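You operate a simulated robot arm through the tools that you are given. There is no shell and no other tool. Be economical: measure what you need, move in short steps, check, and stop when the job is done.

Carry out the task below with a simulated robot arm. There is one attempt and no reset: what you move stays moved.

Task
File the burr off the steel foot plate in the filing nest.
Fine: file block and plate go back where they lay.

Only the result counts: the job must be done as asked and must still hold three seconds after the hand-in. Knocking over, shifting, dropping, spilling or breaking anything else fails it.

Robot
A 6-joint arm with a two-finger parallel gripper, fixed in place. Base frame: the origin is at the foot of the arm, x ahead of it, y to its left, z up; the work surface is at about z = 600. Readings come in mm, rad, newtons and seconds.
With the tool pointing down near the work surface it reaches from about 320 to 700 mm from the base axis. Its first joint turns from -2.897 to 2.897 rad. Payload 4.1 kg.
The tool frame sits at the grasp point between the pads (the TCP): z along the fingers, y along the line on which they close. The tips reach 23 mm beyond it. Largest opening 94 mm; finger width 38, thickness 10; the body of the gripper, 54 by 96 mm, starts 39 mm behind the TCP.
Orientation is told as [roll, pitch, yaw] about the base's x, y, z axes, in that order, counted from this pose: with the fingers straight down and closing along the base's y, the tool's x points along the base's -x, its y along +y and its z along -z.

Tools
- The arm moves only by the tool play_rows. Its argument "plan" is a list of rows, each a list of 7 numbers: the opening, from 0 (shut) to 1 (fully open), then the shift along the base's x, y, z in mm, then the turn, a rotation vector about the base's x, y, z in rad. In form: [[fingers, x, y, z, ax, ay, az], ...]. A call has 1 to 20 rows; each row shifts and turns the commanded pose from where the row before left it. Each row takes 0.2 s and may step no farther than 50 mm and 0.15 rad from the row before; otherwise, or with a gripper value out of range, the whole call is refused. A pose out of reach is approached as far as the arm can. The call stops where the force on the tool passes 40 N (or 10 N more than at its start, if that is more) or the arm is blocked; 0.2 s more then pass. The fingers move at their own pace (about 45 mm/s each) and stop on an object; they squeeze with about 24 N. The grip force told is the motor's: it shows also when the fingers shut on nothing. Time passes only in rows, and 0.2 s behind the last, so rows that do not move let the fingers close. It gives the time, the measured TCP pose, the force on the tool (base axes), the opening and the grip force at its end, in the units of the frame above (readings bear some noise), and new pictures: "views" is both (left out), scene, wrist or none.
- Cameras (640 x 400 px; columns grow to the right, rows downward): "scene" is fixed at [400.1, -500.8, 1196.7]; the picture's right is [0.44, 0.90, 0.00], its down [0.78, -0.38, -0.50] and it looks along [-0.45, 0.22, -0.87] (base axes); focal length 231 px, centre (320, 200). "wrist" rides on the gripper at [86, 16, -74] in the tool frame; the picture's right is [-0.18, 0.98, 0.00], its down [-0.58, -0.11, -0.81] and it looks along [-0.79, -0.15, 0.59] (tool axes); focal length 243 px, centre (320, 200). There is no depth. A picture from a camera that has moved, and an enlarged one, comes with that camera's place and axes in the base frame and with its lens.
- move_column(by): slides the trunk up (or, below 0, down) by that many mm; the arm rides with it, the base frame stays. It gives what a move gives, with no picture.
- zoom(camera, box): a new picture of the part [left, top, right, bottom] of that camera's present view, enlarged. The clock stands still meanwhile.
- close_job(): hands the job in; it is judged then, once.

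Go step by step. Nothing tells you positions but the pictures and the camera data: compare them with the known pose of the tool, close in by small moves and look again before you grip or let go. The budget is 120 turns and 170 pictures, counting those below and the enlarged ones. Unless the task says otherwise, let go and move clear before handing in, and close with one line.

The tools are called after "Emit:" as name(argument=value, ...) on one line, values as JSON. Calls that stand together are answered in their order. play_rows: Moves the arm, as the interface text tells. Its arguments: {"type":"object","properties":{"plan":{"type":"array","items":{"type":"array","items":{"type":"number"}}},"views":{"type":"string","enum":["both","scene","wrist","none"]}},"required":["plan"]} The other tools are called the same way: move_column (by) slides the trunk up or down; zoom (camera, box) takes an enlarged picture of a part of a camera's view; close_job () hands the job in.

At the start:

```text
time_s: 0.0
ee_pos: [188.9, -290.5, 949.9]
ee_rot: [0.0, 0.0, -0.001]
ft_force: [-0.7, 0.4, 0.8]
gripper_width: 94.0
gripper_force: 0.0
trunk travel left (down, up): [-325.0, 265.0]
```

scene: 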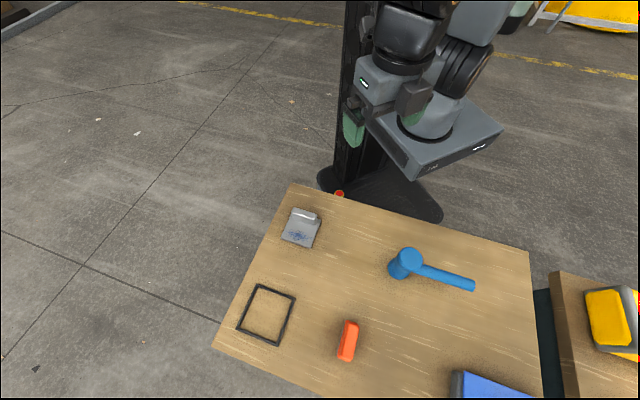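
wrist: 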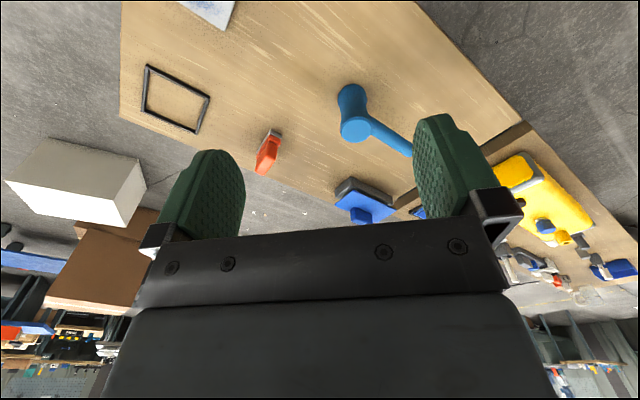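

I see a grey plate at the left rear, a black frame (likely the nest), an orange block, and a blue hammer. I'll zoom in on them before moving.

Emit:
zoom(camera="scene", box=[260, 180, 360, 260])

Emit:
zoom(camera="scene", box=[210, 270, 380, 400])

Emit:
zoom(camera="scene", box=[370, 230, 640, 400])

```text
5.00 times, centred on (310, 220) of scene
camera zoom: at [400.1, -500.8, 1196.7], right [0.44, 0.9, 0.0], down [0.78, -0.38, -0.5], along [-0.45, 0.22, -0.87], focal length 1156 px, centre (370, 100)
```

zoom: 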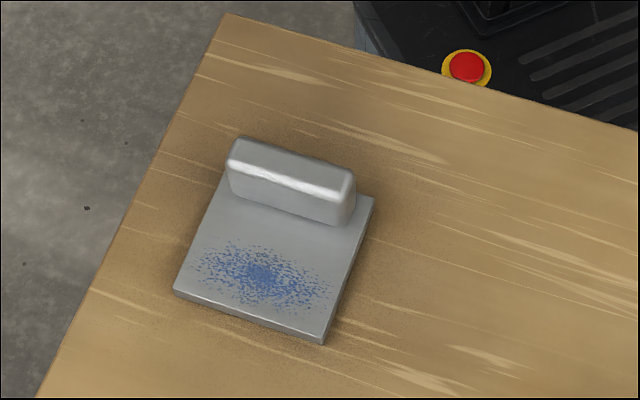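

```text
3.08 times, centred on (295, 335) of scene
camera zoom: at [400.1, -500.8, 1196.7], right [0.44, 0.9, 0.0], down [0.78, -0.38, -0.5], along [-0.45, 0.22, -0.87], focal length 711 px, centre (397, -215)
```

zoom: 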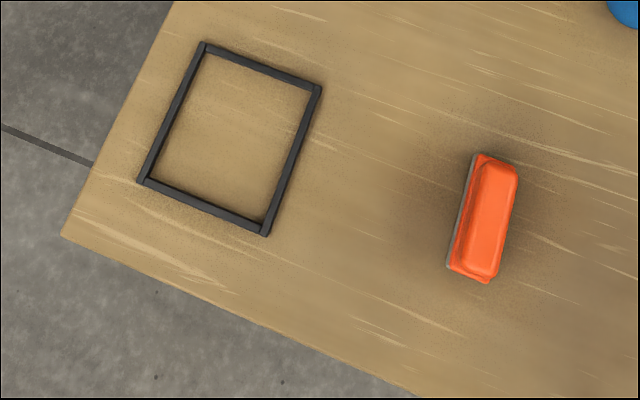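

```text
2.35 times, centred on (505, 315) of scene
camera zoom: at [400.1, -500.8, 1196.7], right [0.44, 0.9, 0.0], down [0.78, -0.38, -0.5], along [-0.45, 0.22, -0.87], focal length 544 px, centre (-115, -71)
```

zoom: 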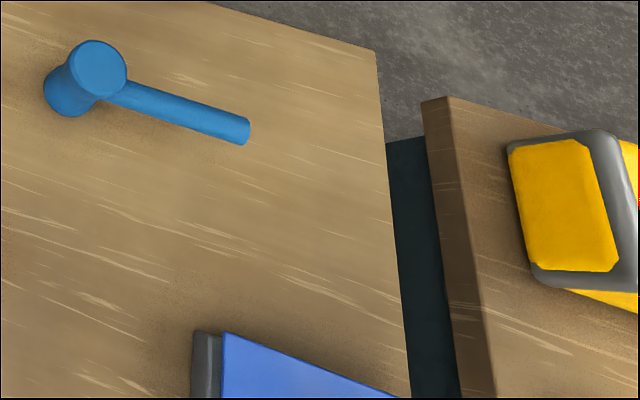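

The plate is about 85 x 88 mm, centred near (154,-437), with its rib along the (1,1) direction. The nest is centred near (309,-594) and the orange file block is near (438,-452), and everything is turned 45°. I'll move above the rib with yaw +45° and look.

Emit:
play_rows(plan=[[1, -10, -21, -32, 0, 0, 0.131], [1, -10, -21, -32, 0, 0, 0.131], [1, -10, -21, -32, 0, 0, 0.131], [1, -10, -21, -32, 0, 0, 0.131], [1, -10, -21, -31, 0, 0, 0.131], [1, -10, -21, -31, 0, 0, 0.131], [1, 0, 0, 0, 0, 0, 0], [1, 0, 0, 0, 0, 0, 0]])

```text
time_s: 1.8
ee_pos: [129.4, -416.1, 758.2]
ee_rot: [-0.001, 0.001, 0.788]
ft_force: [0.2, -0.3, 0.6]
gripper_width: 93.9
gripper_force: 0.1
trunk travel left (down, up): [-325.0, 265.0]
camera wrist: at [55.1, -464.8, 832.2], right [-0.57, 0.82, 0.0], down [0.49, 0.33, 0.81], along [0.66, 0.46, -0.59], focal length 243 px, centre (320, 200)
```

scene: 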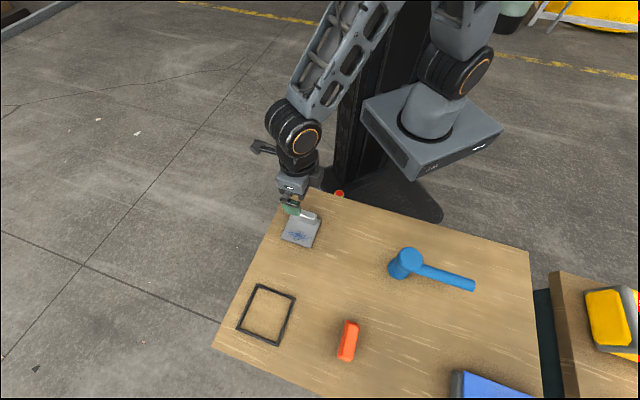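
wrist: 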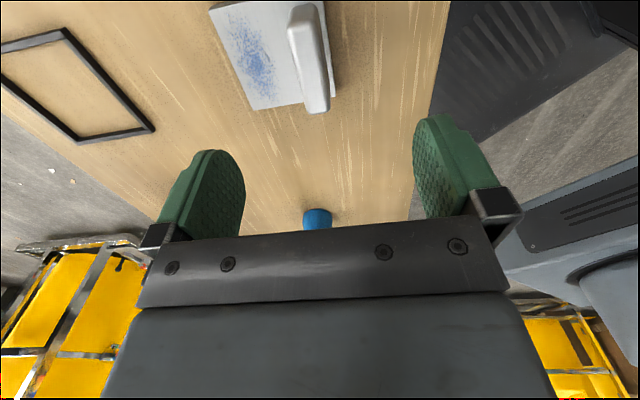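

The plate is in the wrist view. I'll zoom in to measure its edges and the rib.

Emit:
zoom(camera="wrist", box=[200, 0, 360, 120])

```text
3.33 times, centred on (280, 60) of wrist
camera zoom: at [55.1, -464.8, 832.2], right [-0.57, 0.82, 0.0], down [0.49, 0.33, 0.81], along [0.66, 0.46, -0.59], focal length 809 px, centre (453, 667)
```

zoom: 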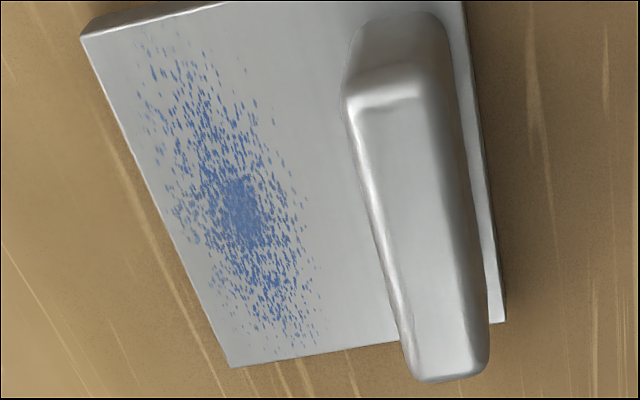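

The plate centre is near (155,-437) and the rib is near (135,-418) with its top at about z 648. I'll line up over it and descend partway, then check.

Emit:
play_rows(plan=[[1, 3, -1, -20, 0, 0, 0], [1, 2.6, -1.3, -20, 0, 0, -0.002], [1, 0, 0, -20, 0, 0, 0], [1, 0, 0, 0, 0, 0, 0]], views="wrist")

Emit:
zoom(camera="wrist", box=[200, 0, 440, 160])

Emit:
zoom(camera="scene", box=[260, 160, 360, 260])

```text
time_s: 2.8
ee_pos: [133.9, -417.1, 699.5]
ee_rot: [0.001, 0.001, 0.783]
ft_force: [0.4, 0.2, -0.8]
gripper_width: 93.8
gripper_force: 0.1
trunk travel left (down, up): [-325.0, 265.0]
camera wrist: at [60.0, -465.9, 773.1], right [-0.56, 0.83, 0.0], down [0.49, 0.33, 0.81], along [0.67, 0.45, -0.59], focal length 243 px, centre (320, 200)
```

wrist: 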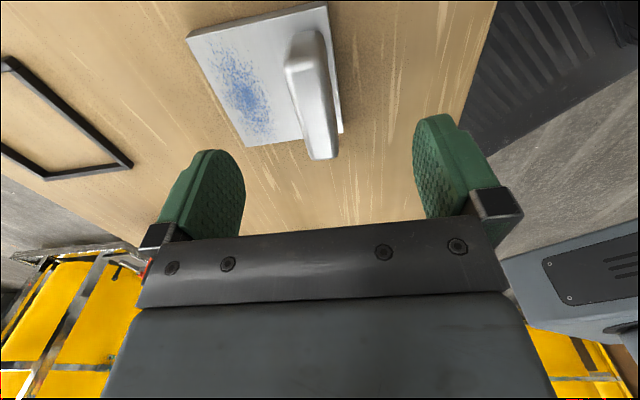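

```text
2.50 times, centred on (320, 80) of wrist
camera zoom: at [60.0, -465.9, 773.1], right [-0.56, 0.83, 0.0], down [0.49, 0.33, 0.81], along [0.67, 0.45, -0.59], focal length 606 px, centre (320, 500)
```

zoom: 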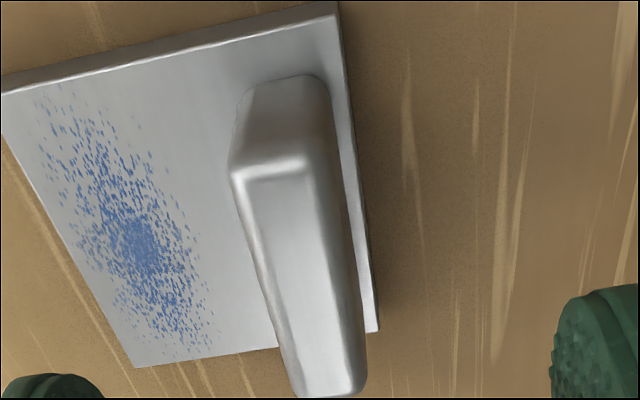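

```text
4.00 times, centred on (310, 210) of scene
camera zoom: at [400.1, -500.8, 1196.7], right [0.44, 0.9, 0.0], down [0.78, -0.38, -0.5], along [-0.45, 0.22, -0.87], focal length 925 px, centre (360, 160)
```

zoom: 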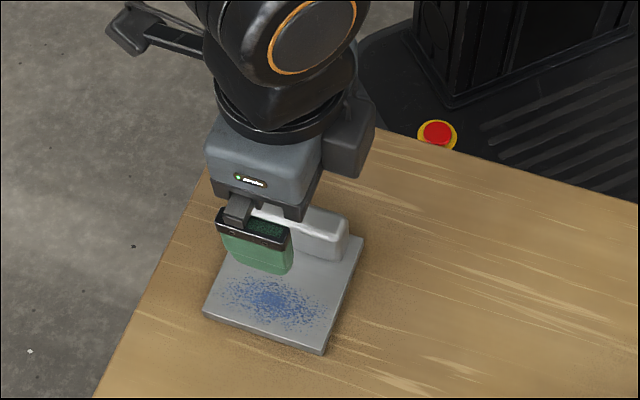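

The rib centre measures about (135,-419), which matches the TCP. I'll descend to z≈636 and close.

Emit:
play_rows(plan=[[1, 0.3, -0.2, -20, 0, 0, 0], [1, 0, 0, -20, 0, 0, 0], [1, 0, 0, -15, 0, 0, 0], [1, 0, 0, -8, 0, 0, 0], [1, 0, 0, 0, 0, 0, 0]])

```text
time_s: 4.0
ee_pos: [133.7, -418.0, 636.1]
ee_rot: [0.001, 0.002, 0.784]
ft_force: [-0.2, 0.1, 0.6]
gripper_width: 93.7
gripper_force: 0.0
trunk travel left (down, up): [-325.0, 265.0]
camera wrist: at [60.1, -467.6, 710.0], right [-0.56, 0.83, 0.0], down [0.49, 0.33, 0.81], along [0.67, 0.45, -0.59], focal length 243 px, centre (320, 200)
```

scene: 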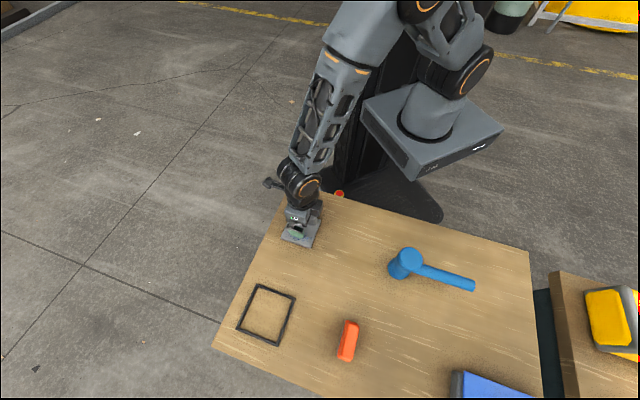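
wrist: 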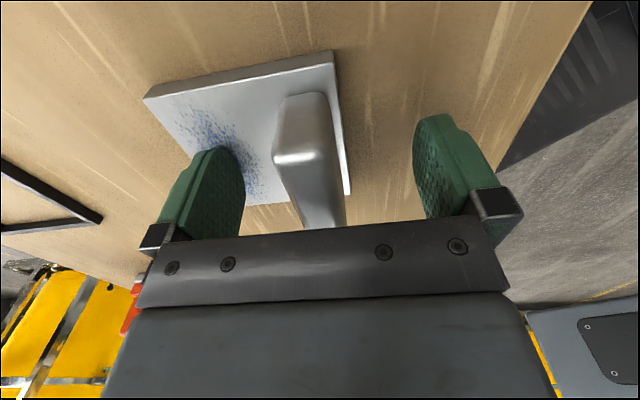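

Alignment looks good, so I'll close on the rib.

Emit:
play_rows(plan=[[0, 0, 0, 0, 0, 0, 0], [0, 0, 0, 0, 0, 0, 0], [0, 0, 0, 0, 0, 0, 0], [0, 0, 0, 0, 0, 0, 0], [0, 0, 0, 0, 0, 0, 0], [0, 0, 0, 0, 0, 0, 0]], views="both")

Emit:
zoom(camera="scene", box=[260, 180, 360, 260])

```text
time_s: 5.4
ee_pos: [133.5, -419.7, 636.0]
ee_rot: [0.0, 0.0, 0.784]
ft_force: [0.0, -0.9, 1.9]
gripper_width: 22.1
gripper_force: 23.9
trunk travel left (down, up): [-325.0, 265.0]
camera wrist: at [60.1, -467.6, 710.4], right [-0.56, 0.83, 0.0], down [0.49, 0.33, 0.81], along [0.67, 0.45, -0.59], focal length 243 px, centre (320, 200)
```

scene: 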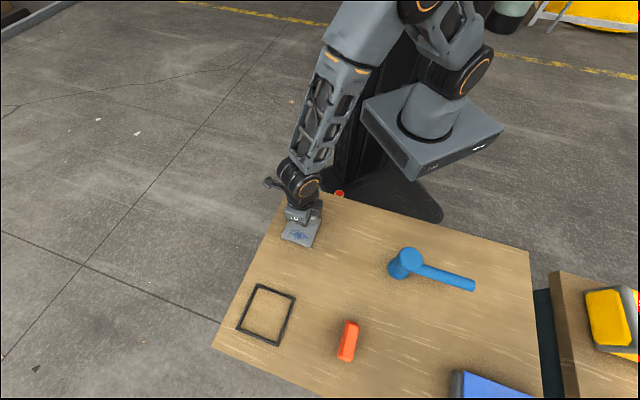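
wrist: 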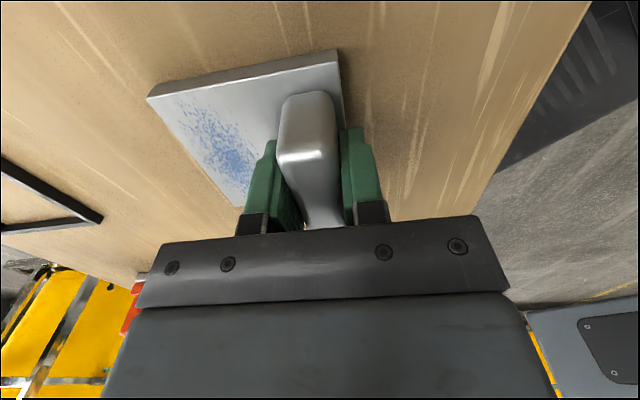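

```text
5.00 times, centred on (310, 220) of scene
camera zoom: at [400.1, -500.8, 1196.7], right [0.44, 0.9, 0.0], down [0.78, -0.38, -0.5], along [-0.45, 0.22, -0.87], focal length 1156 px, centre (370, 100)
```

zoom: 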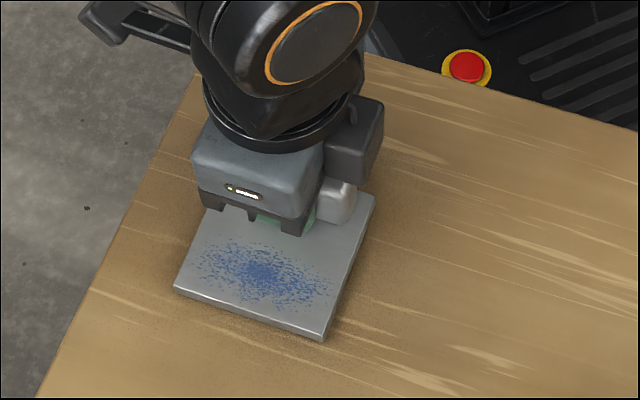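

The grip holds and the plate slid only about 1–2 mm toward (-1,+1), which I'll undo on return. Now I'll lift and check.

Emit:
play_rows(plan=[[0, 0, 0, 5, 0, 0, 0], [0, 0, 0, 15, 0, 0, 0], [0, 0, 0, 20, 0, 0, 0], [0, 0, 0, 20, 0, 0, 0], [0, 0, 0, 0, 0, 0, 0]])

```text
time_s: 6.6
ee_pos: [132.9, -418.1, 696.2]
ee_rot: [-0.002, 0.0, 0.784]
ft_force: [1.0, 0.2, -2.9]
gripper_width: 22.0
gripper_force: 24.0
trunk travel left (down, up): [-325.0, 265.0]
camera wrist: at [60.0, -467.5, 769.7], right [-0.56, 0.83, 0.0], down [0.49, 0.33, 0.81], along [0.67, 0.45, -0.59], focal length 243 px, centre (320, 200)
```

scene: 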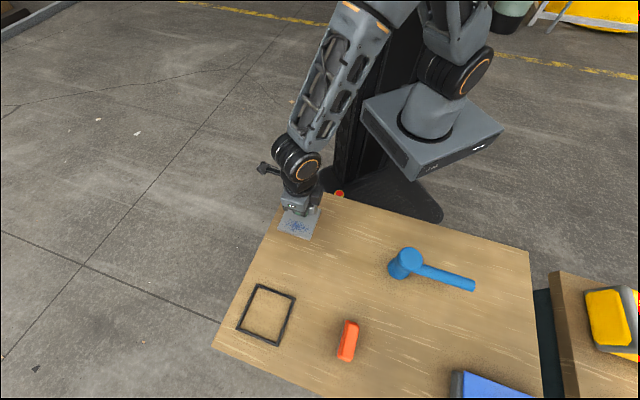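
wrist: 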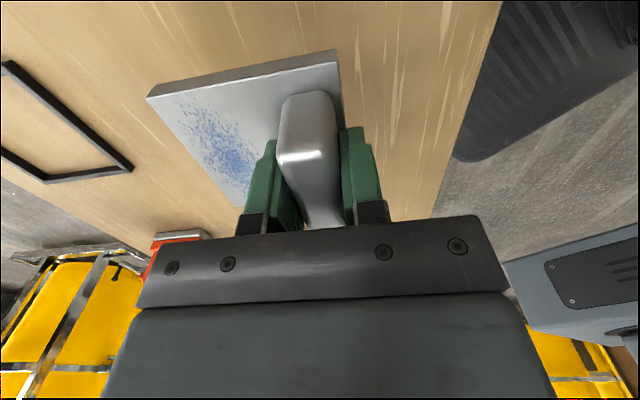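

The plate is held level. I'll carry it above the nest.

Emit:
play_rows(plan=[[0, 10, -10, 0, 0, 0, 0], [0, 20, -20, 0, 0, 0, 0], [0, 25, -25.5, 0, 0, 0, 0], [0, 25, -25.5, 0, 0, 0, 0], [0, 25, -25.5, 0, 0, 0, 0], [0, 25, -25.5, 0, 0, 0, 0], [0, 15, -16, 0, 0, 0, 0], [0, 10.5, -10, 0, 0, 0, 0], [0, 0, 0, 0, 0, 0, 0], [0, 0, 0, 0, 0, 0, 0]])

Emit:
zoom(camera="scene", box=[210, 250, 335, 360])

Emit:
zoom(camera="wrist", box=[90, 0, 390, 200])

```text
time_s: 8.8
ee_pos: [290.6, -576.5, 696.8]
ee_rot: [-0.001, 0.0, 0.783]
ft_force: [-0.8, -0.7, -3.9]
gripper_width: 21.9
gripper_force: 24.7
trunk travel left (down, up): [-325.0, 265.0]
camera wrist: at [216.8, -625.9, 770.7], right [-0.56, 0.83, 0.0], down [0.49, 0.33, 0.81], along [0.67, 0.45, -0.59], focal length 243 px, centre (320, 200)
```

scene: 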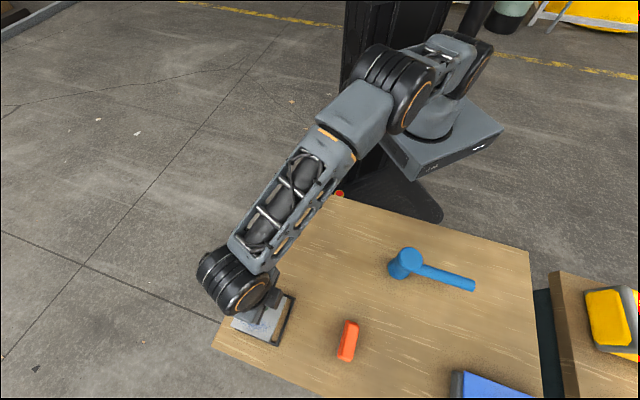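
wrist: 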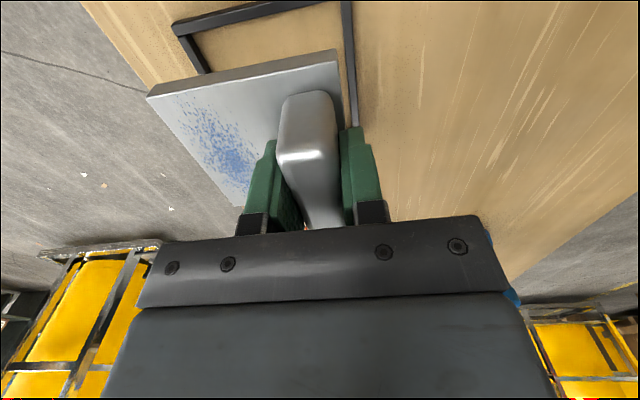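

```text
3.64 times, centred on (272, 305) of scene
camera zoom: at [400.1, -500.8, 1196.7], right [0.44, 0.9, 0.0], down [0.78, -0.38, -0.5], along [-0.45, 0.22, -0.87], focal length 841 px, centre (493, -182)
```

zoom: 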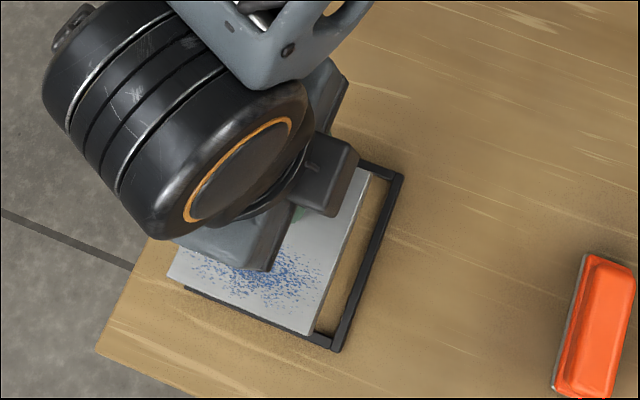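

```text
2.00 times, centred on (240, 100) of wrist
camera zoom: at [216.8, -625.9, 770.7], right [-0.56, 0.83, 0.0], down [0.49, 0.33, 0.81], along [0.67, 0.45, -0.59], focal length 485 px, centre (480, 400)
```

zoom: 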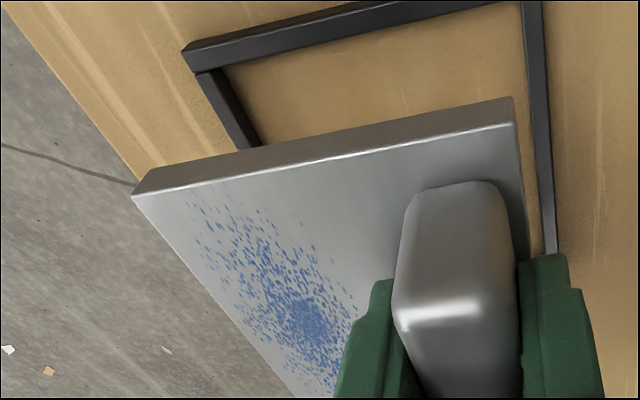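

My estimates put the plate over the nest to within 1–2 mm. I'll lower it to just above the frame and check again.

Emit:
play_rows(plan=[[0, 0, 0.8, -15, 0, 0, 0], [0, 0, 0, -15, 0, 0, 0], [0, 0, 0, -14, 0, 0, 0], [0, 0, 0, 0, 0, 0, 0], [0, 0, 0, 0, 0, 0, 0]])

Emit:
zoom(camera="scene", box=[220, 270, 310, 350])

Emit:
zoom(camera="wrist", box=[90, 0, 390, 200])

```text
time_s: 10.0
ee_pos: [288.9, -576.1, 652.7]
ee_rot: [0.001, 0.0, 0.784]
ft_force: [0.2, 0.2, -3.0]
gripper_width: 21.8
gripper_force: 24.0
trunk travel left (down, up): [-325.0, 265.0]
camera wrist: at [215.8, -625.0, 727.0], right [-0.56, 0.83, 0.0], down [0.49, 0.33, 0.81], along [0.67, 0.45, -0.59], focal length 243 px, centre (320, 200)
```

scene: 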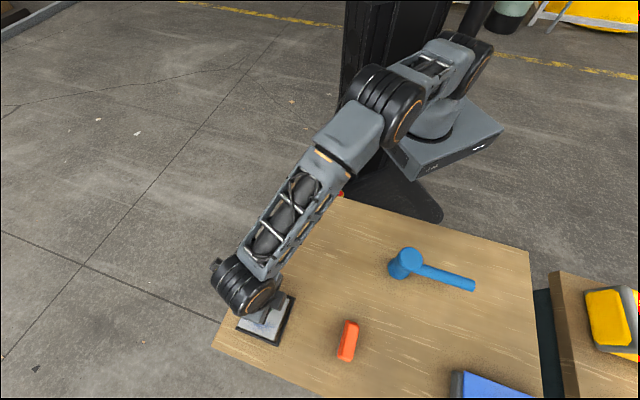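
wrist: 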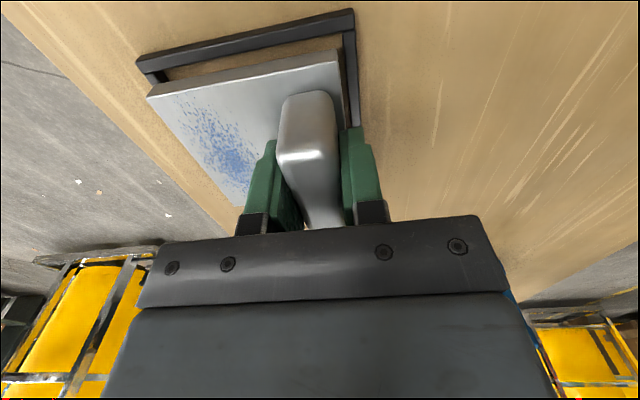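

```text
5.00 times, centred on (265, 310) of scene
camera zoom: at [400.1, -500.8, 1196.7], right [0.44, 0.9, 0.0], down [0.78, -0.38, -0.5], along [-0.45, 0.22, -0.87], focal length 1156 px, centre (595, -350)
```

zoom: 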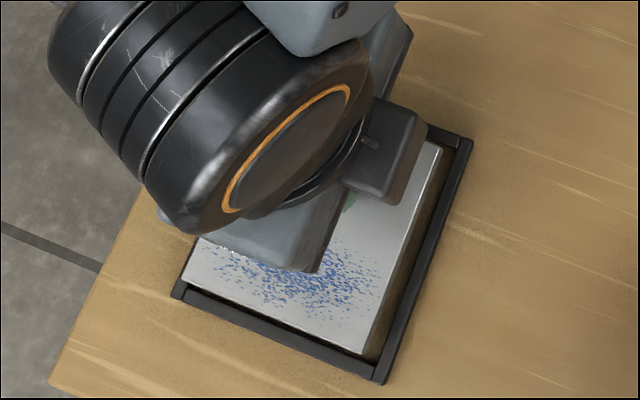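

```text
2.00 times, centred on (240, 100) of wrist
camera zoom: at [215.8, -625.0, 727.0], right [-0.56, 0.83, 0.0], down [0.49, 0.33, 0.81], along [0.67, 0.45, -0.59], focal length 485 px, centre (480, 400)
```

zoom: 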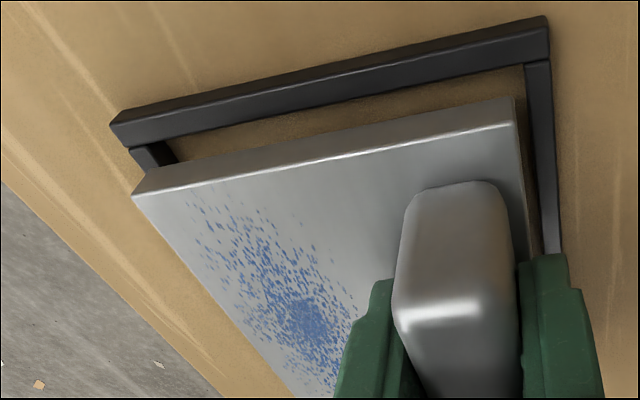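

The gaps on all sides come out at about 8–9 mm to the outer frame edges, so the plate is centred. I'll lower it into the nest.

Emit:
play_rows(plan=[[0, -0.4, 0.3, -5, 0, 0, 0], [0, 0, 0, -4, 0, 0, 0], [0, 0, 0, -3, 0, 0, 0], [0, 0, 0, -2, 0, 0, 0], [0, 0, 0, -1, 0, 0, 0], [0, 0, 0, -1, 0, 0, 0], [0, 0, 0, 0, 0, 0, 0]])

Emit:
zoom(camera="scene", box=[220, 270, 310, 350])

Emit:
zoom(camera="wrist", box=[90, 0, 390, 200])

```text
time_s: 11.6
ee_pos: [289.4, -575.4, 636.3]
ee_rot: [0.0, 0.001, 0.784]
ft_force: [-0.8, -0.2, -3.7]
gripper_width: 22.0
gripper_force: 23.7
trunk travel left (down, up): [-325.0, 265.0]
camera wrist: at [215.8, -624.7, 711.1], right [-0.56, 0.83, 0.0], down [0.49, 0.33, 0.81], along [0.67, 0.45, -0.59], focal length 243 px, centre (320, 200)
```

scene: 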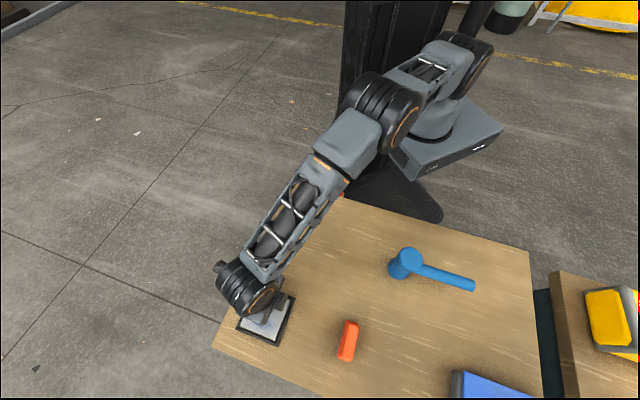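
wrist: 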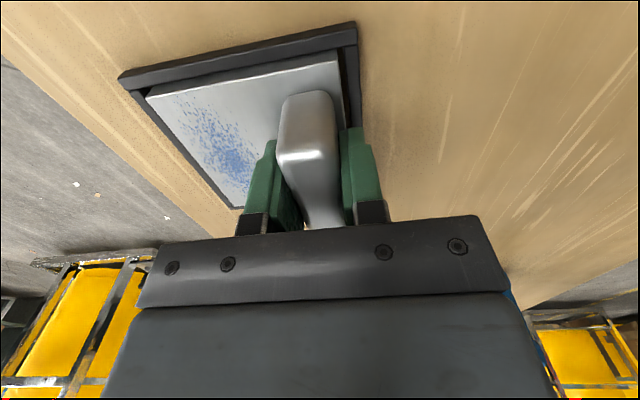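

```text
5.00 times, centred on (265, 310) of scene
camera zoom: at [400.1, -500.8, 1196.7], right [0.44, 0.9, 0.0], down [0.78, -0.38, -0.5], along [-0.45, 0.22, -0.87], focal length 1156 px, centre (595, -350)
```

zoom: 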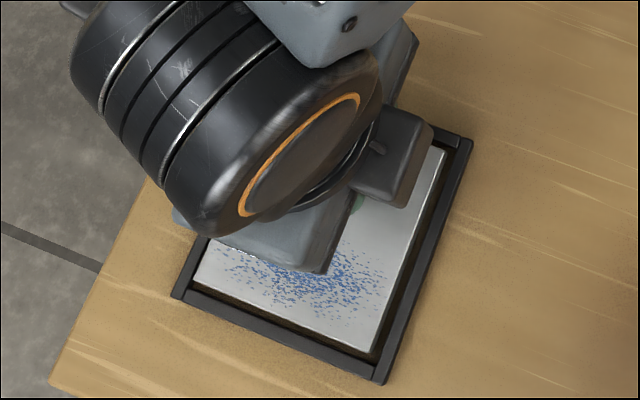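

```text
2.00 times, centred on (240, 100) of wrist
camera zoom: at [215.8, -624.7, 711.1], right [-0.56, 0.83, 0.0], down [0.49, 0.33, 0.81], along [0.67, 0.45, -0.59], focal length 485 px, centre (480, 400)
```

zoom: 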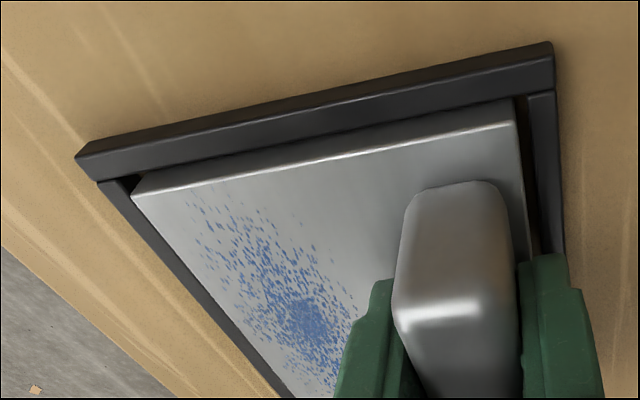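

The plate is inside the frame with even gaps, but its weight is still on the arm. I'll ease it down the last millimetre or so.

Emit:
play_rows(plan=[[0, 0, 0, -0.6, 0, 0, 0], [0, 0, 0, 0, 0, 0, 0]], views="none")

```text
time_s: 12.2
ee_pos: [289.6, -574.4, 636.3]
ee_rot: [0.0, 0.0, 0.784]
ft_force: [-0.4, 0.0, -2.6]
gripper_width: 21.8
gripper_force: 24.2
trunk travel left (down, up): [-325.0, 265.0]
```

Emit:
play_rows(plan=[[0, 0, 0, -0.7, 0, 0, 0], [0, 0, 0, -0.7, 0, 0, 0], [0, 0, 0, 0, 0, 0, 0]], views="none")

```text
time_s: 13.0
ee_pos: [289.0, -574.9, 636.9]
ee_rot: [-0.003, 0.0, 0.783]
ft_force: [2.0, 2.4, 4.4]
gripper_width: 21.8
gripper_force: 23.8
trunk travel left (down, up): [-325.0, 265.0]
```

Contact is made, so the plate is seated. I'll open the fingers and rise clear.

Emit:
play_rows(plan=[[0.3, 0, 0, 0.8, 0, 0, 0], [0.6, 0, 0, 0, 0, 0, 0], [0.7, 0, 0, 0, 0, 0, 0], [0.7, 0, 0, 0, 0, 0, 0], [0.7, 0, 0, 10, 0, 0, 0], [0.7, 0, 0, 30, 0, 0, 0], [0.7, 0, 0, 40, 0, 0, 0], [0.7, 0, 0, 0, 0, 0, 0]])

Emit:
zoom(camera="wrist", box=[160, 0, 400, 160])

```text
time_s: 14.8
ee_pos: [291.4, -575.6, 716.4]
ee_rot: [-0.001, 0.001, 0.785]
ft_force: [-1.0, 0.4, -0.1]
gripper_width: 66.0
gripper_force: 0.0
trunk travel left (down, up): [-325.0, 265.0]
camera wrist: at [217.5, -625.4, 790.3], right [-0.56, 0.83, 0.0], down [0.49, 0.33, 0.81], along [0.67, 0.45, -0.59], focal length 243 px, centre (320, 200)
```

scene: 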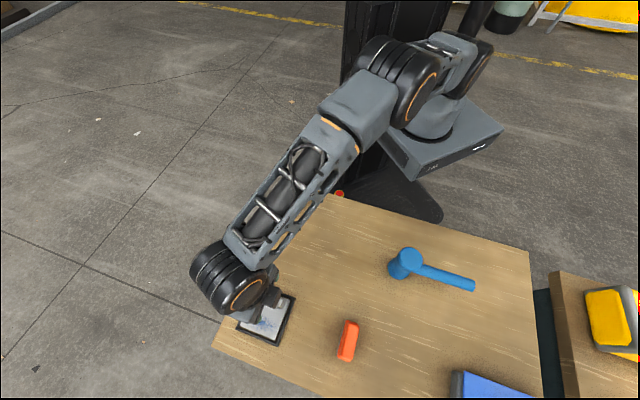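
wrist: 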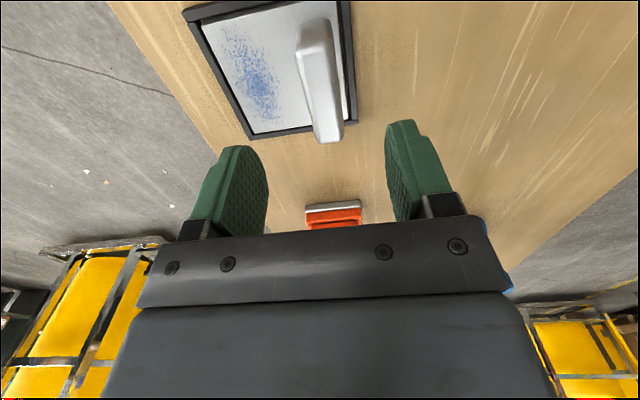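

```text
2.50 times, centred on (280, 80) of wrist
camera zoom: at [217.5, -625.4, 790.3], right [-0.56, 0.83, 0.0], down [0.49, 0.33, 0.81], along [0.67, 0.45, -0.59], focal length 606 px, centre (420, 500)
```

zoom: 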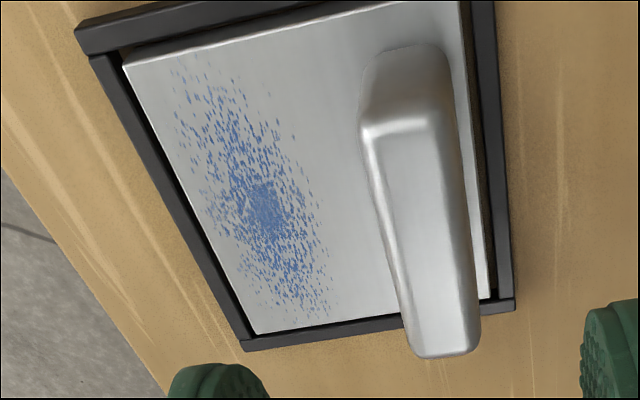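

The plate sits in the nest with the marked patch centred near (327,-612). Next I'll move over the orange block, turning to yaw -45°.

Emit:
play_rows(plan=[[1, 13.4, 11.2, 2, 0, 0, -0.143], [1, 13.4, 11.2, 2, 0, 0, -0.143], [1, 13.4, 11.2, 2, 0, 0, -0.143], [1, 13.4, 11.2, 2, 0, 0, -0.143], [1, 13.4, 11.2, 2, 0, 0, -0.143], [1, 13.4, 11.2, 2, 0, 0, -0.143], [1, 13.4, 11.2, 2, 0, 0, -0.143], [1, 13.4, 11.2, 2, 0, 0, -0.143], [1, 13.4, 11.2, 2, 0, 0, -0.143], [1, 13.4, 11.2, 2, 0, 0, -0.143], [1, 13.4, 11.2, 2, 0, 0, -0.14], [1, 0, 0, 0, 0, 0, 0], [1, 0, 0, 0, 0, 0, 0]])

Emit:
zoom(camera="wrist", box=[220, 0, 420, 130])

Emit:
zoom(camera="scene", box=[220, 260, 380, 370])

```text
time_s: 17.6
ee_pos: [436.1, -452.2, 737.6]
ee_rot: [0.0, -0.001, -0.787]
ft_force: [-0.1, -0.2, -0.1]
gripper_width: 93.8
gripper_force: 0.1
trunk travel left (down, up): [-325.0, 265.0]
camera wrist: at [385.3, -379.8, 811.8], right [0.83, 0.56, 0.0], down [0.33, -0.49, 0.81], along [0.45, -0.67, -0.59], focal length 243 px, centre (320, 200)
```

scene: 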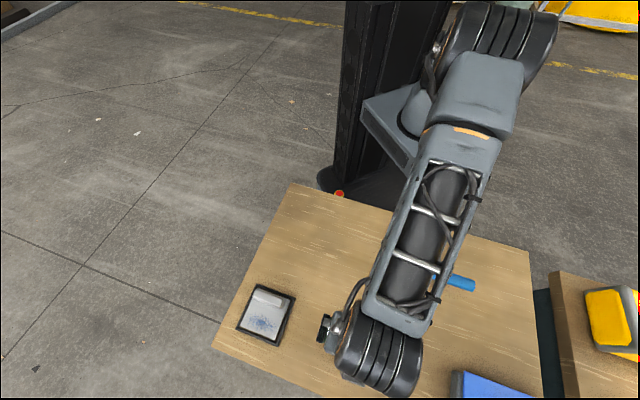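
wrist: 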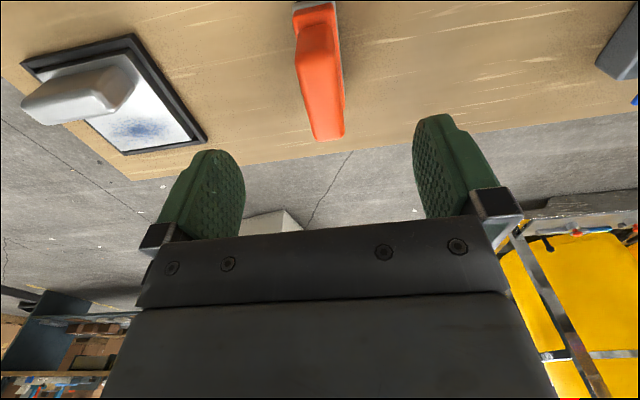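

```text
3.08 times, centred on (320, 65) of wrist
camera zoom: at [385.3, -379.8, 811.8], right [0.83, 0.56, 0.0], down [0.33, -0.49, 0.81], along [0.45, -0.67, -0.59], focal length 746 px, centre (320, 615)
```

zoom: 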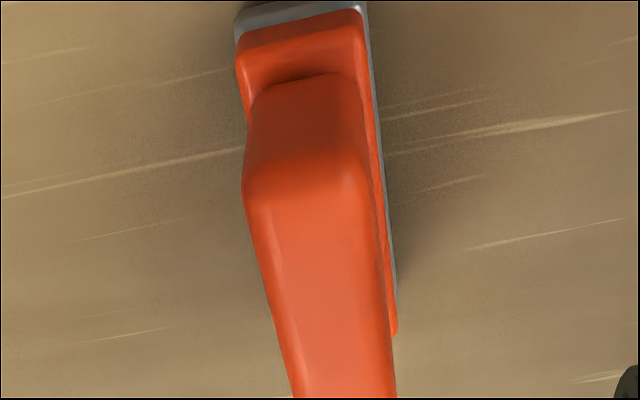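

```text
3.64 times, centred on (300, 315) of scene
camera zoom: at [400.1, -500.8, 1196.7], right [0.44, 0.9, 0.0], down [0.78, -0.38, -0.5], along [-0.45, 0.22, -0.87], focal length 841 px, centre (393, -218)
```

zoom: 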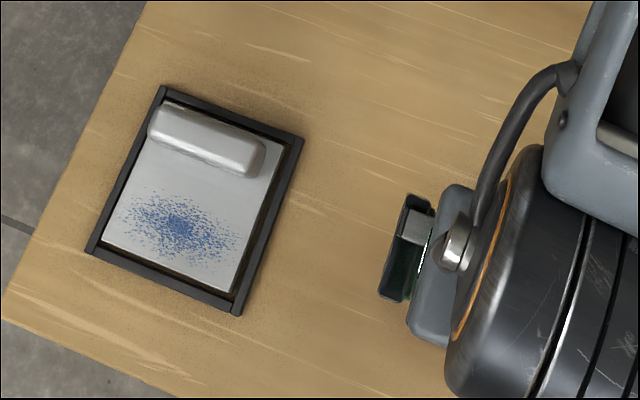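

The file block has a grey base of about 78 x 29 mm and a handle about 22 mm wide, centred near (438,-455), with its top at z≈650. I'll descend partway and recheck.

Emit:
play_rows(plan=[[1, 0.6, -1.4, -20, 0, 0, 0.002], [1, 0.5, -1.3, -20, 0, 0, 0], [1, 0, 0, -10, 0, 0, 0], [1, 0, 0, 0, 0, 0, 0], [1, 0, 0, 0, 0, 0, 0]], views="wrist")

Emit:
zoom(camera="wrist", box=[200, 0, 440, 160])

```text
time_s: 18.8
ee_pos: [438.3, -453.9, 687.8]
ee_rot: [0.0, 0.0, -0.784]
ft_force: [-0.4, 0.0, -1.2]
gripper_width: 94.0
gripper_force: 0.0
trunk travel left (down, up): [-325.0, 265.0]
camera wrist: at [386.3, -382.5, 762.1], right [0.82, 0.57, 0.0], down [0.34, -0.49, 0.81], along [0.46, -0.66, -0.59], focal length 243 px, centre (320, 200)
```

wrist: 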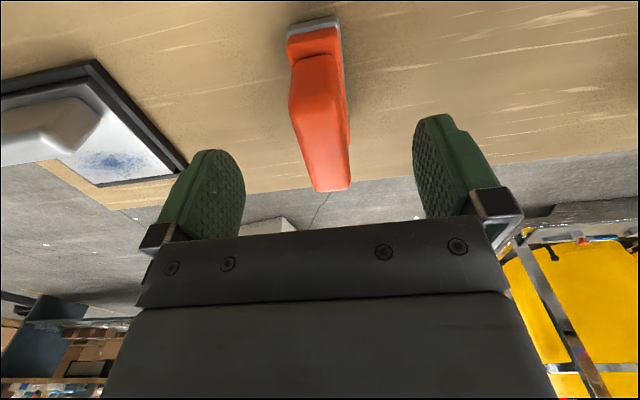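

```text
2.50 times, centred on (320, 80) of wrist
camera zoom: at [386.3, -382.5, 762.1], right [0.82, 0.57, 0.0], down [0.34, -0.49, 0.81], along [0.46, -0.66, -0.59], focal length 606 px, centre (320, 500)
```

zoom: 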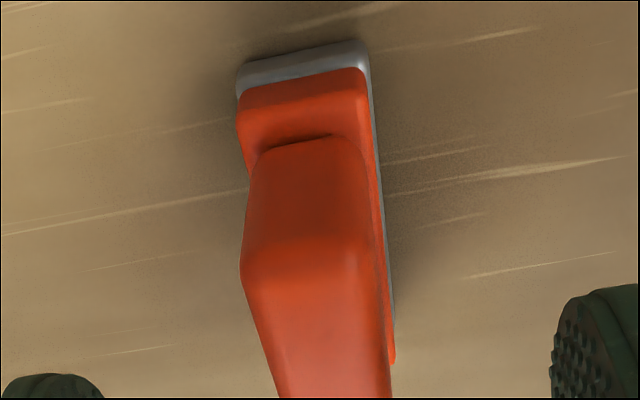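

The block is aligned with the TCP to within about 1 mm. I'll descend to z≈640 and close on the handle.

Emit:
play_rows(plan=[[1, 0, 0, -18, 0, 0, 0], [1, 0, 0, -18, 0, 0, 0], [1, 0, 0, -11, 0, 0, 0], [1, 0, 0, 0, 0, 0, 0]])

Emit:
zoom(camera="wrist", box=[160, 40, 480, 240])

```text
time_s: 19.8
ee_pos: [437.5, -456.9, 639.8]
ee_rot: [0.0, 0.001, -0.784]
ft_force: [-0.1, 0.3, 0.4]
gripper_width: 94.0
gripper_force: 0.1
trunk travel left (down, up): [-325.0, 265.0]
camera wrist: at [387.0, -383.0, 714.1], right [0.82, 0.57, 0.0], down [0.34, -0.49, 0.81], along [0.46, -0.66, -0.59], focal length 243 px, centre (320, 200)
```

scene: 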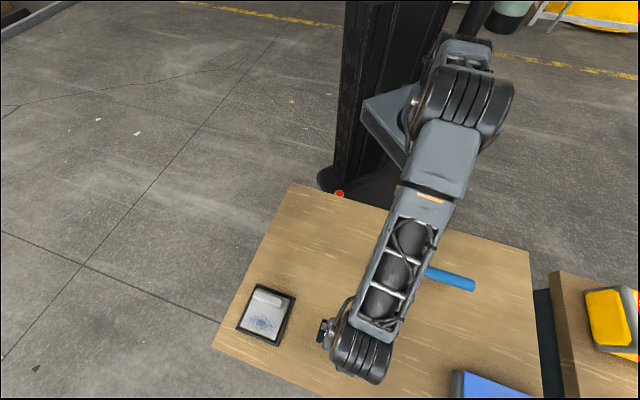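
wrist: 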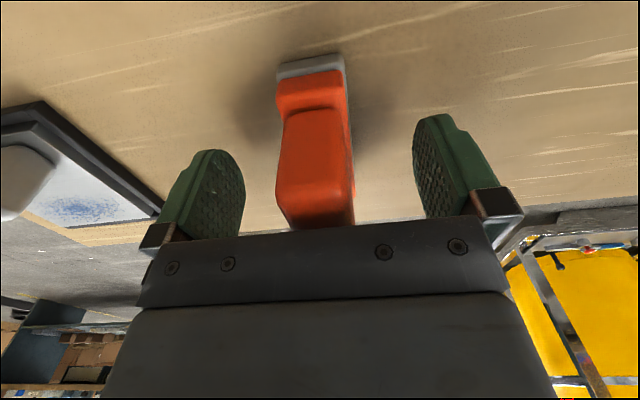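

```text
2.00 times, centred on (320, 140) of wrist
camera zoom: at [387.0, -383.0, 714.1], right [0.82, 0.57, 0.0], down [0.34, -0.49, 0.81], along [0.46, -0.66, -0.59], focal length 485 px, centre (320, 320)
```

zoom: 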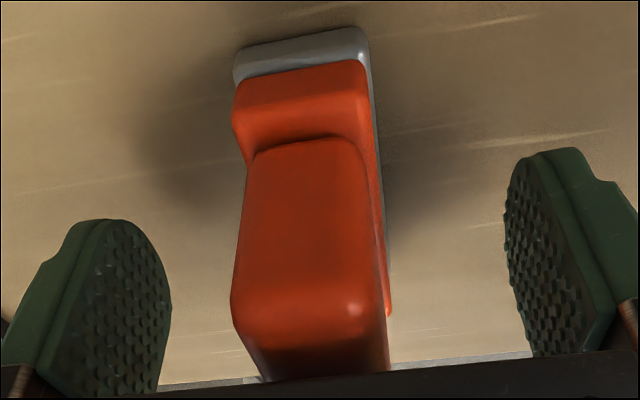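

The orange base shoulder may reach z≈620, so I'll raise 5 mm to grip only the handle, then close.

Emit:
play_rows(plan=[[1, 0, 0, 5, 0, 0, 0], [0, 0, 0, 0, 0, 0, 0], [0, 0, 0, 0, 0, 0, 0], [0, 0, 0, 0, 0, 0, 0], [0, 0, 0, 0, 0, 0, 0], [0, 0, 0, 0, 0, 0, 0], [0, 0, 0, 0, 0, 0, 0]])

Emit:
zoom(camera="wrist", box=[160, 40, 480, 240])

```text
time_s: 21.4
ee_pos: [437.2, -455.5, 645.5]
ee_rot: [0.0, 0.0, -0.784]
ft_force: [-0.2, 0.2, 0.7]
gripper_width: 27.4
gripper_force: 24.1
trunk travel left (down, up): [-325.0, 265.0]
camera wrist: at [387.0, -382.9, 719.7], right [0.82, 0.57, 0.0], down [0.34, -0.49, 0.81], along [0.46, -0.66, -0.59], focal length 243 px, centre (320, 200)
```

scene: 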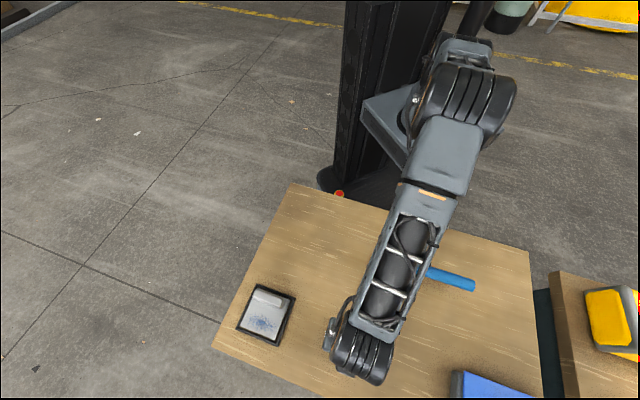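
wrist: 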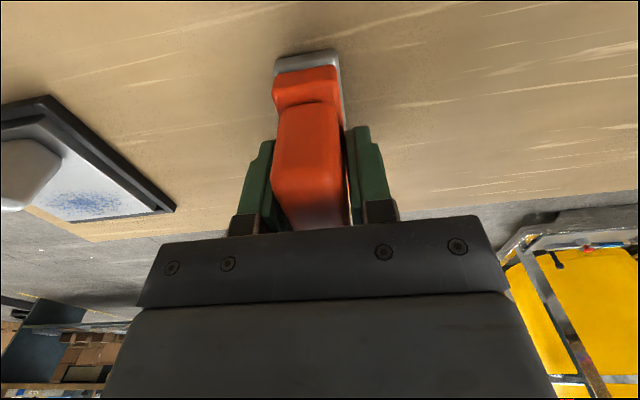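

```text
2.00 times, centred on (320, 140) of wrist
camera zoom: at [387.0, -382.9, 719.7], right [0.82, 0.57, 0.0], down [0.34, -0.49, 0.81], along [0.46, -0.66, -0.59], focal length 485 px, centre (320, 320)
```

zoom: 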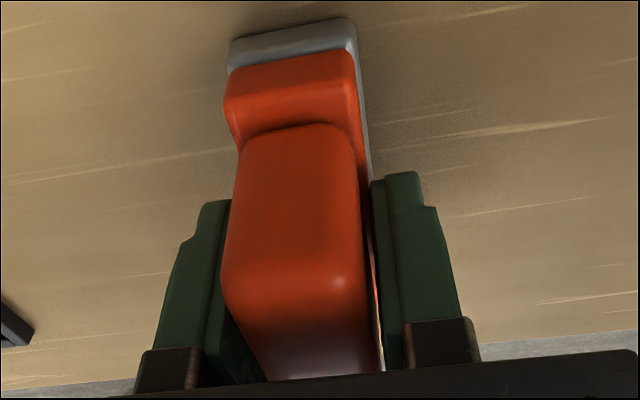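

The block is gripped and shifted only about 2 mm along the closing line. I'll lift it and carry it above the marked patch.

Emit:
play_rows(plan=[[0, 0, 0, 5, 0, 0, 0], [0, 0, 0, 20, 0, 0, 0], [0, 0, 0, 30, 0, 0, 0], [0, 0, 0, 15, 0, 0, 0], [0, -10.5, -15.1, 0, 0, 0, 0], [0, -20, -28.4, 0, 0, 0, 0], [0, -25, -35.5, 0, 0, 0, 0], [0, -25, -35.5, 0, 0, 0, 0], [0, -20, -28.4, 0, 0, 0, 0], [0, -10, -14.2, 0, 0, 0, 0], [0, 0, 0, 0, 0, 0, 0], [0, 0, 0, 0, 0, 0, 0]])

Emit:
zoom(camera="wrist", box=[160, 40, 480, 240])

Emit:
zoom(camera="scene", box=[210, 250, 335, 350])

```text
time_s: 24.0
ee_pos: [319.7, -598.9, 714.3]
ee_rot: [0.0, -0.001, -0.784]
ft_force: [0.5, 0.6, -0.4]
gripper_width: 27.7
gripper_force: 23.5
out of reach, approached as far as the arm can: row 9, 10
trunk travel left (down, up): [-325.0, 265.0]
camera wrist: at [269.0, -525.7, 788.6], right [0.82, 0.57, 0.0], down [0.34, -0.49, 0.81], along [0.46, -0.66, -0.59], focal length 243 px, centre (320, 200)
```

scene: 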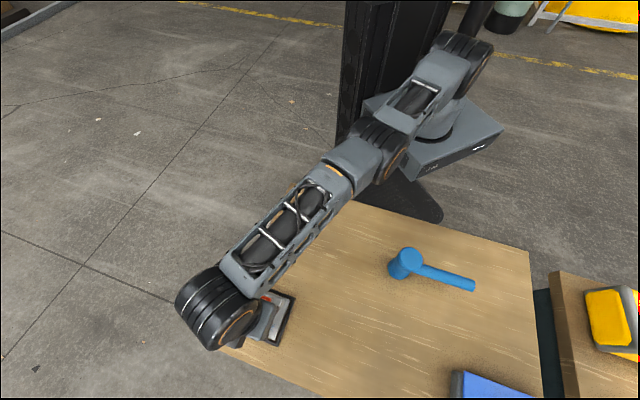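
wrist: 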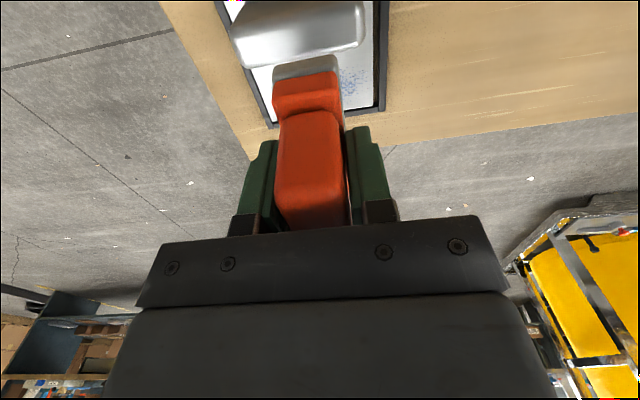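

```text
2.00 times, centred on (320, 140) of wrist
camera zoom: at [269.0, -525.7, 788.6], right [0.82, 0.57, 0.0], down [0.34, -0.49, 0.81], along [0.46, -0.66, -0.59], focal length 485 px, centre (320, 320)
```

zoom: 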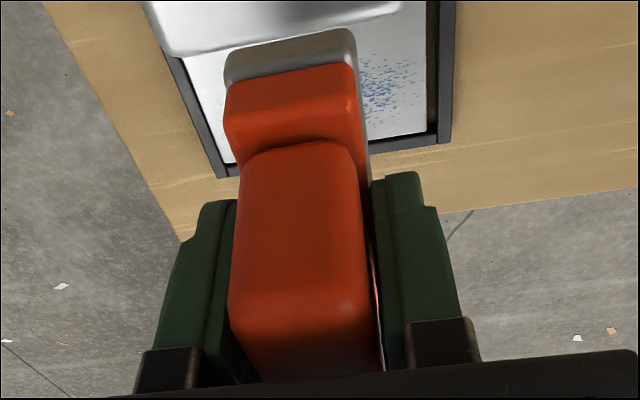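

```text
4.00 times, centred on (272, 300) of scene
camera zoom: at [400.1, -500.8, 1196.7], right [0.44, 0.9, 0.0], down [0.78, -0.38, -0.5], along [-0.45, 0.22, -0.87], focal length 925 px, centre (510, -200)
```

zoom: 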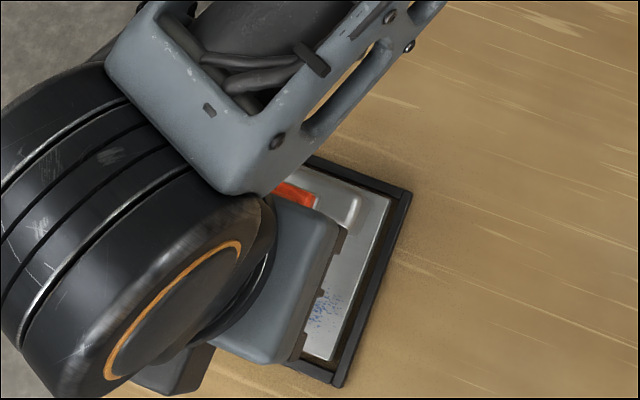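

At this height the arm reaches only about r=679. Raising the trunk while lowering the tool should extend that, so I'll raise it 100 mm.

Emit:
move_column(by=100)

Emit:
play_rows(plan=[[0, 0, 0, -20, 0, 0, 0], [0, 0, 0, -25, 0, 0, 0], [0, 0, 0, -25, 0, 0, 0], [0, 0, 0, -25, 0, 0, 0], [0, 0, 0, 0, 0, 0, 0]], views="none")

```text
time_s: 25.3
ee_pos: [320.0, -598.5, 814.9]
ee_rot: [0.001, 0.0, -0.784]
ft_force: [0.2, -0.6, -0.9]
gripper_width: 27.3
gripper_force: 24.0
trunk travel left (down, up): [-425.0, 165.0]
```

```text
time_s: 26.5
ee_pos: [316.9, -593.8, 721.4]
ee_rot: [0.0, -0.001, -0.783]
ft_force: [0.2, 1.0, -1.3]
gripper_width: 27.6
gripper_force: 23.8
out of reach, approached as far as the arm can: row 3, 4
trunk travel left (down, up): [-425.0, 165.0]
```

Reach tops out at about r=679 whatever the trunk height. Tilting the tool about its closing axis would reach the patch, so I'll put the block back at its spot, regrip it tilted and try again. First I'll rise and return over the block's place.

Emit:
play_rows(plan=[[0, 0, 0, 40, 0, 0, 0], [0, 10.8, 11.7, 40, 0, 0, 0], [0, 22.4, 25.6, 0, 0, 0, 0], [0, 22.4, 25.6, 0, 0, 0, 0], [0, 22.4, 25.6, 0, 0, 0, 0], [0, 22.4, 25.6, 0, 0, 0, 0], [0, 22.4, 25.6, 0, 0, 0, 0], [0, 0, 0, 0, 0, 0, 0], [0, 0, 0, 0, 0, 0, 0]], views="none")

Emit:
move_column(by=-100)

```text
time_s: 28.5
ee_pos: [439.8, -451.3, 800.0]
ee_rot: [0.001, 0.0, -0.785]
ft_force: [0.5, 0.0, -1.1]
gripper_width: 27.4
gripper_force: 23.8
trunk travel left (down, up): [-425.0, 165.0]
```

```text
time_s: 29.9
ee_pos: [439.3, -451.2, 700.9]
ee_rot: [-0.001, -0.001, -0.784]
ft_force: [0.6, -0.6, -0.4]
gripper_width: 27.4
gripper_force: 24.0
trunk travel left (down, up): [-325.0, 265.0]
```

Emit:
play_rows(plan=[[0, 0.2, -2.8, -15, 0, 0, 0], [0, 0, 0, -20, 0, 0, 0], [0, 0, 0, -10, 0, 0, 0], [0, 0, 0, 0, 0, 0, 0], [0, 0, 0, 0, 0, 0, 0]], views="wrist")

```text
time_s: 31.1
ee_pos: [440.6, -454.3, 654.2]
ee_rot: [0.0, -0.001, -0.783]
ft_force: [0.1, 0.0, -1.3]
gripper_width: 27.6
gripper_force: 24.1
trunk travel left (down, up): [-325.0, 265.0]
camera wrist: at [389.2, -381.7, 728.2], right [0.82, 0.57, 0.0], down [0.34, -0.49, 0.81], along [0.46, -0.66, -0.59], focal length 243 px, centre (320, 200)
```

wrist: 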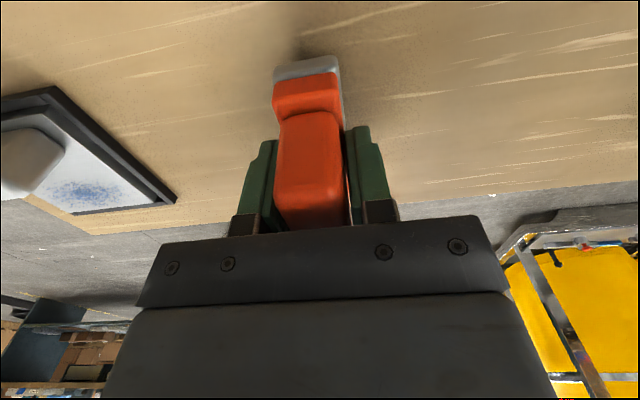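

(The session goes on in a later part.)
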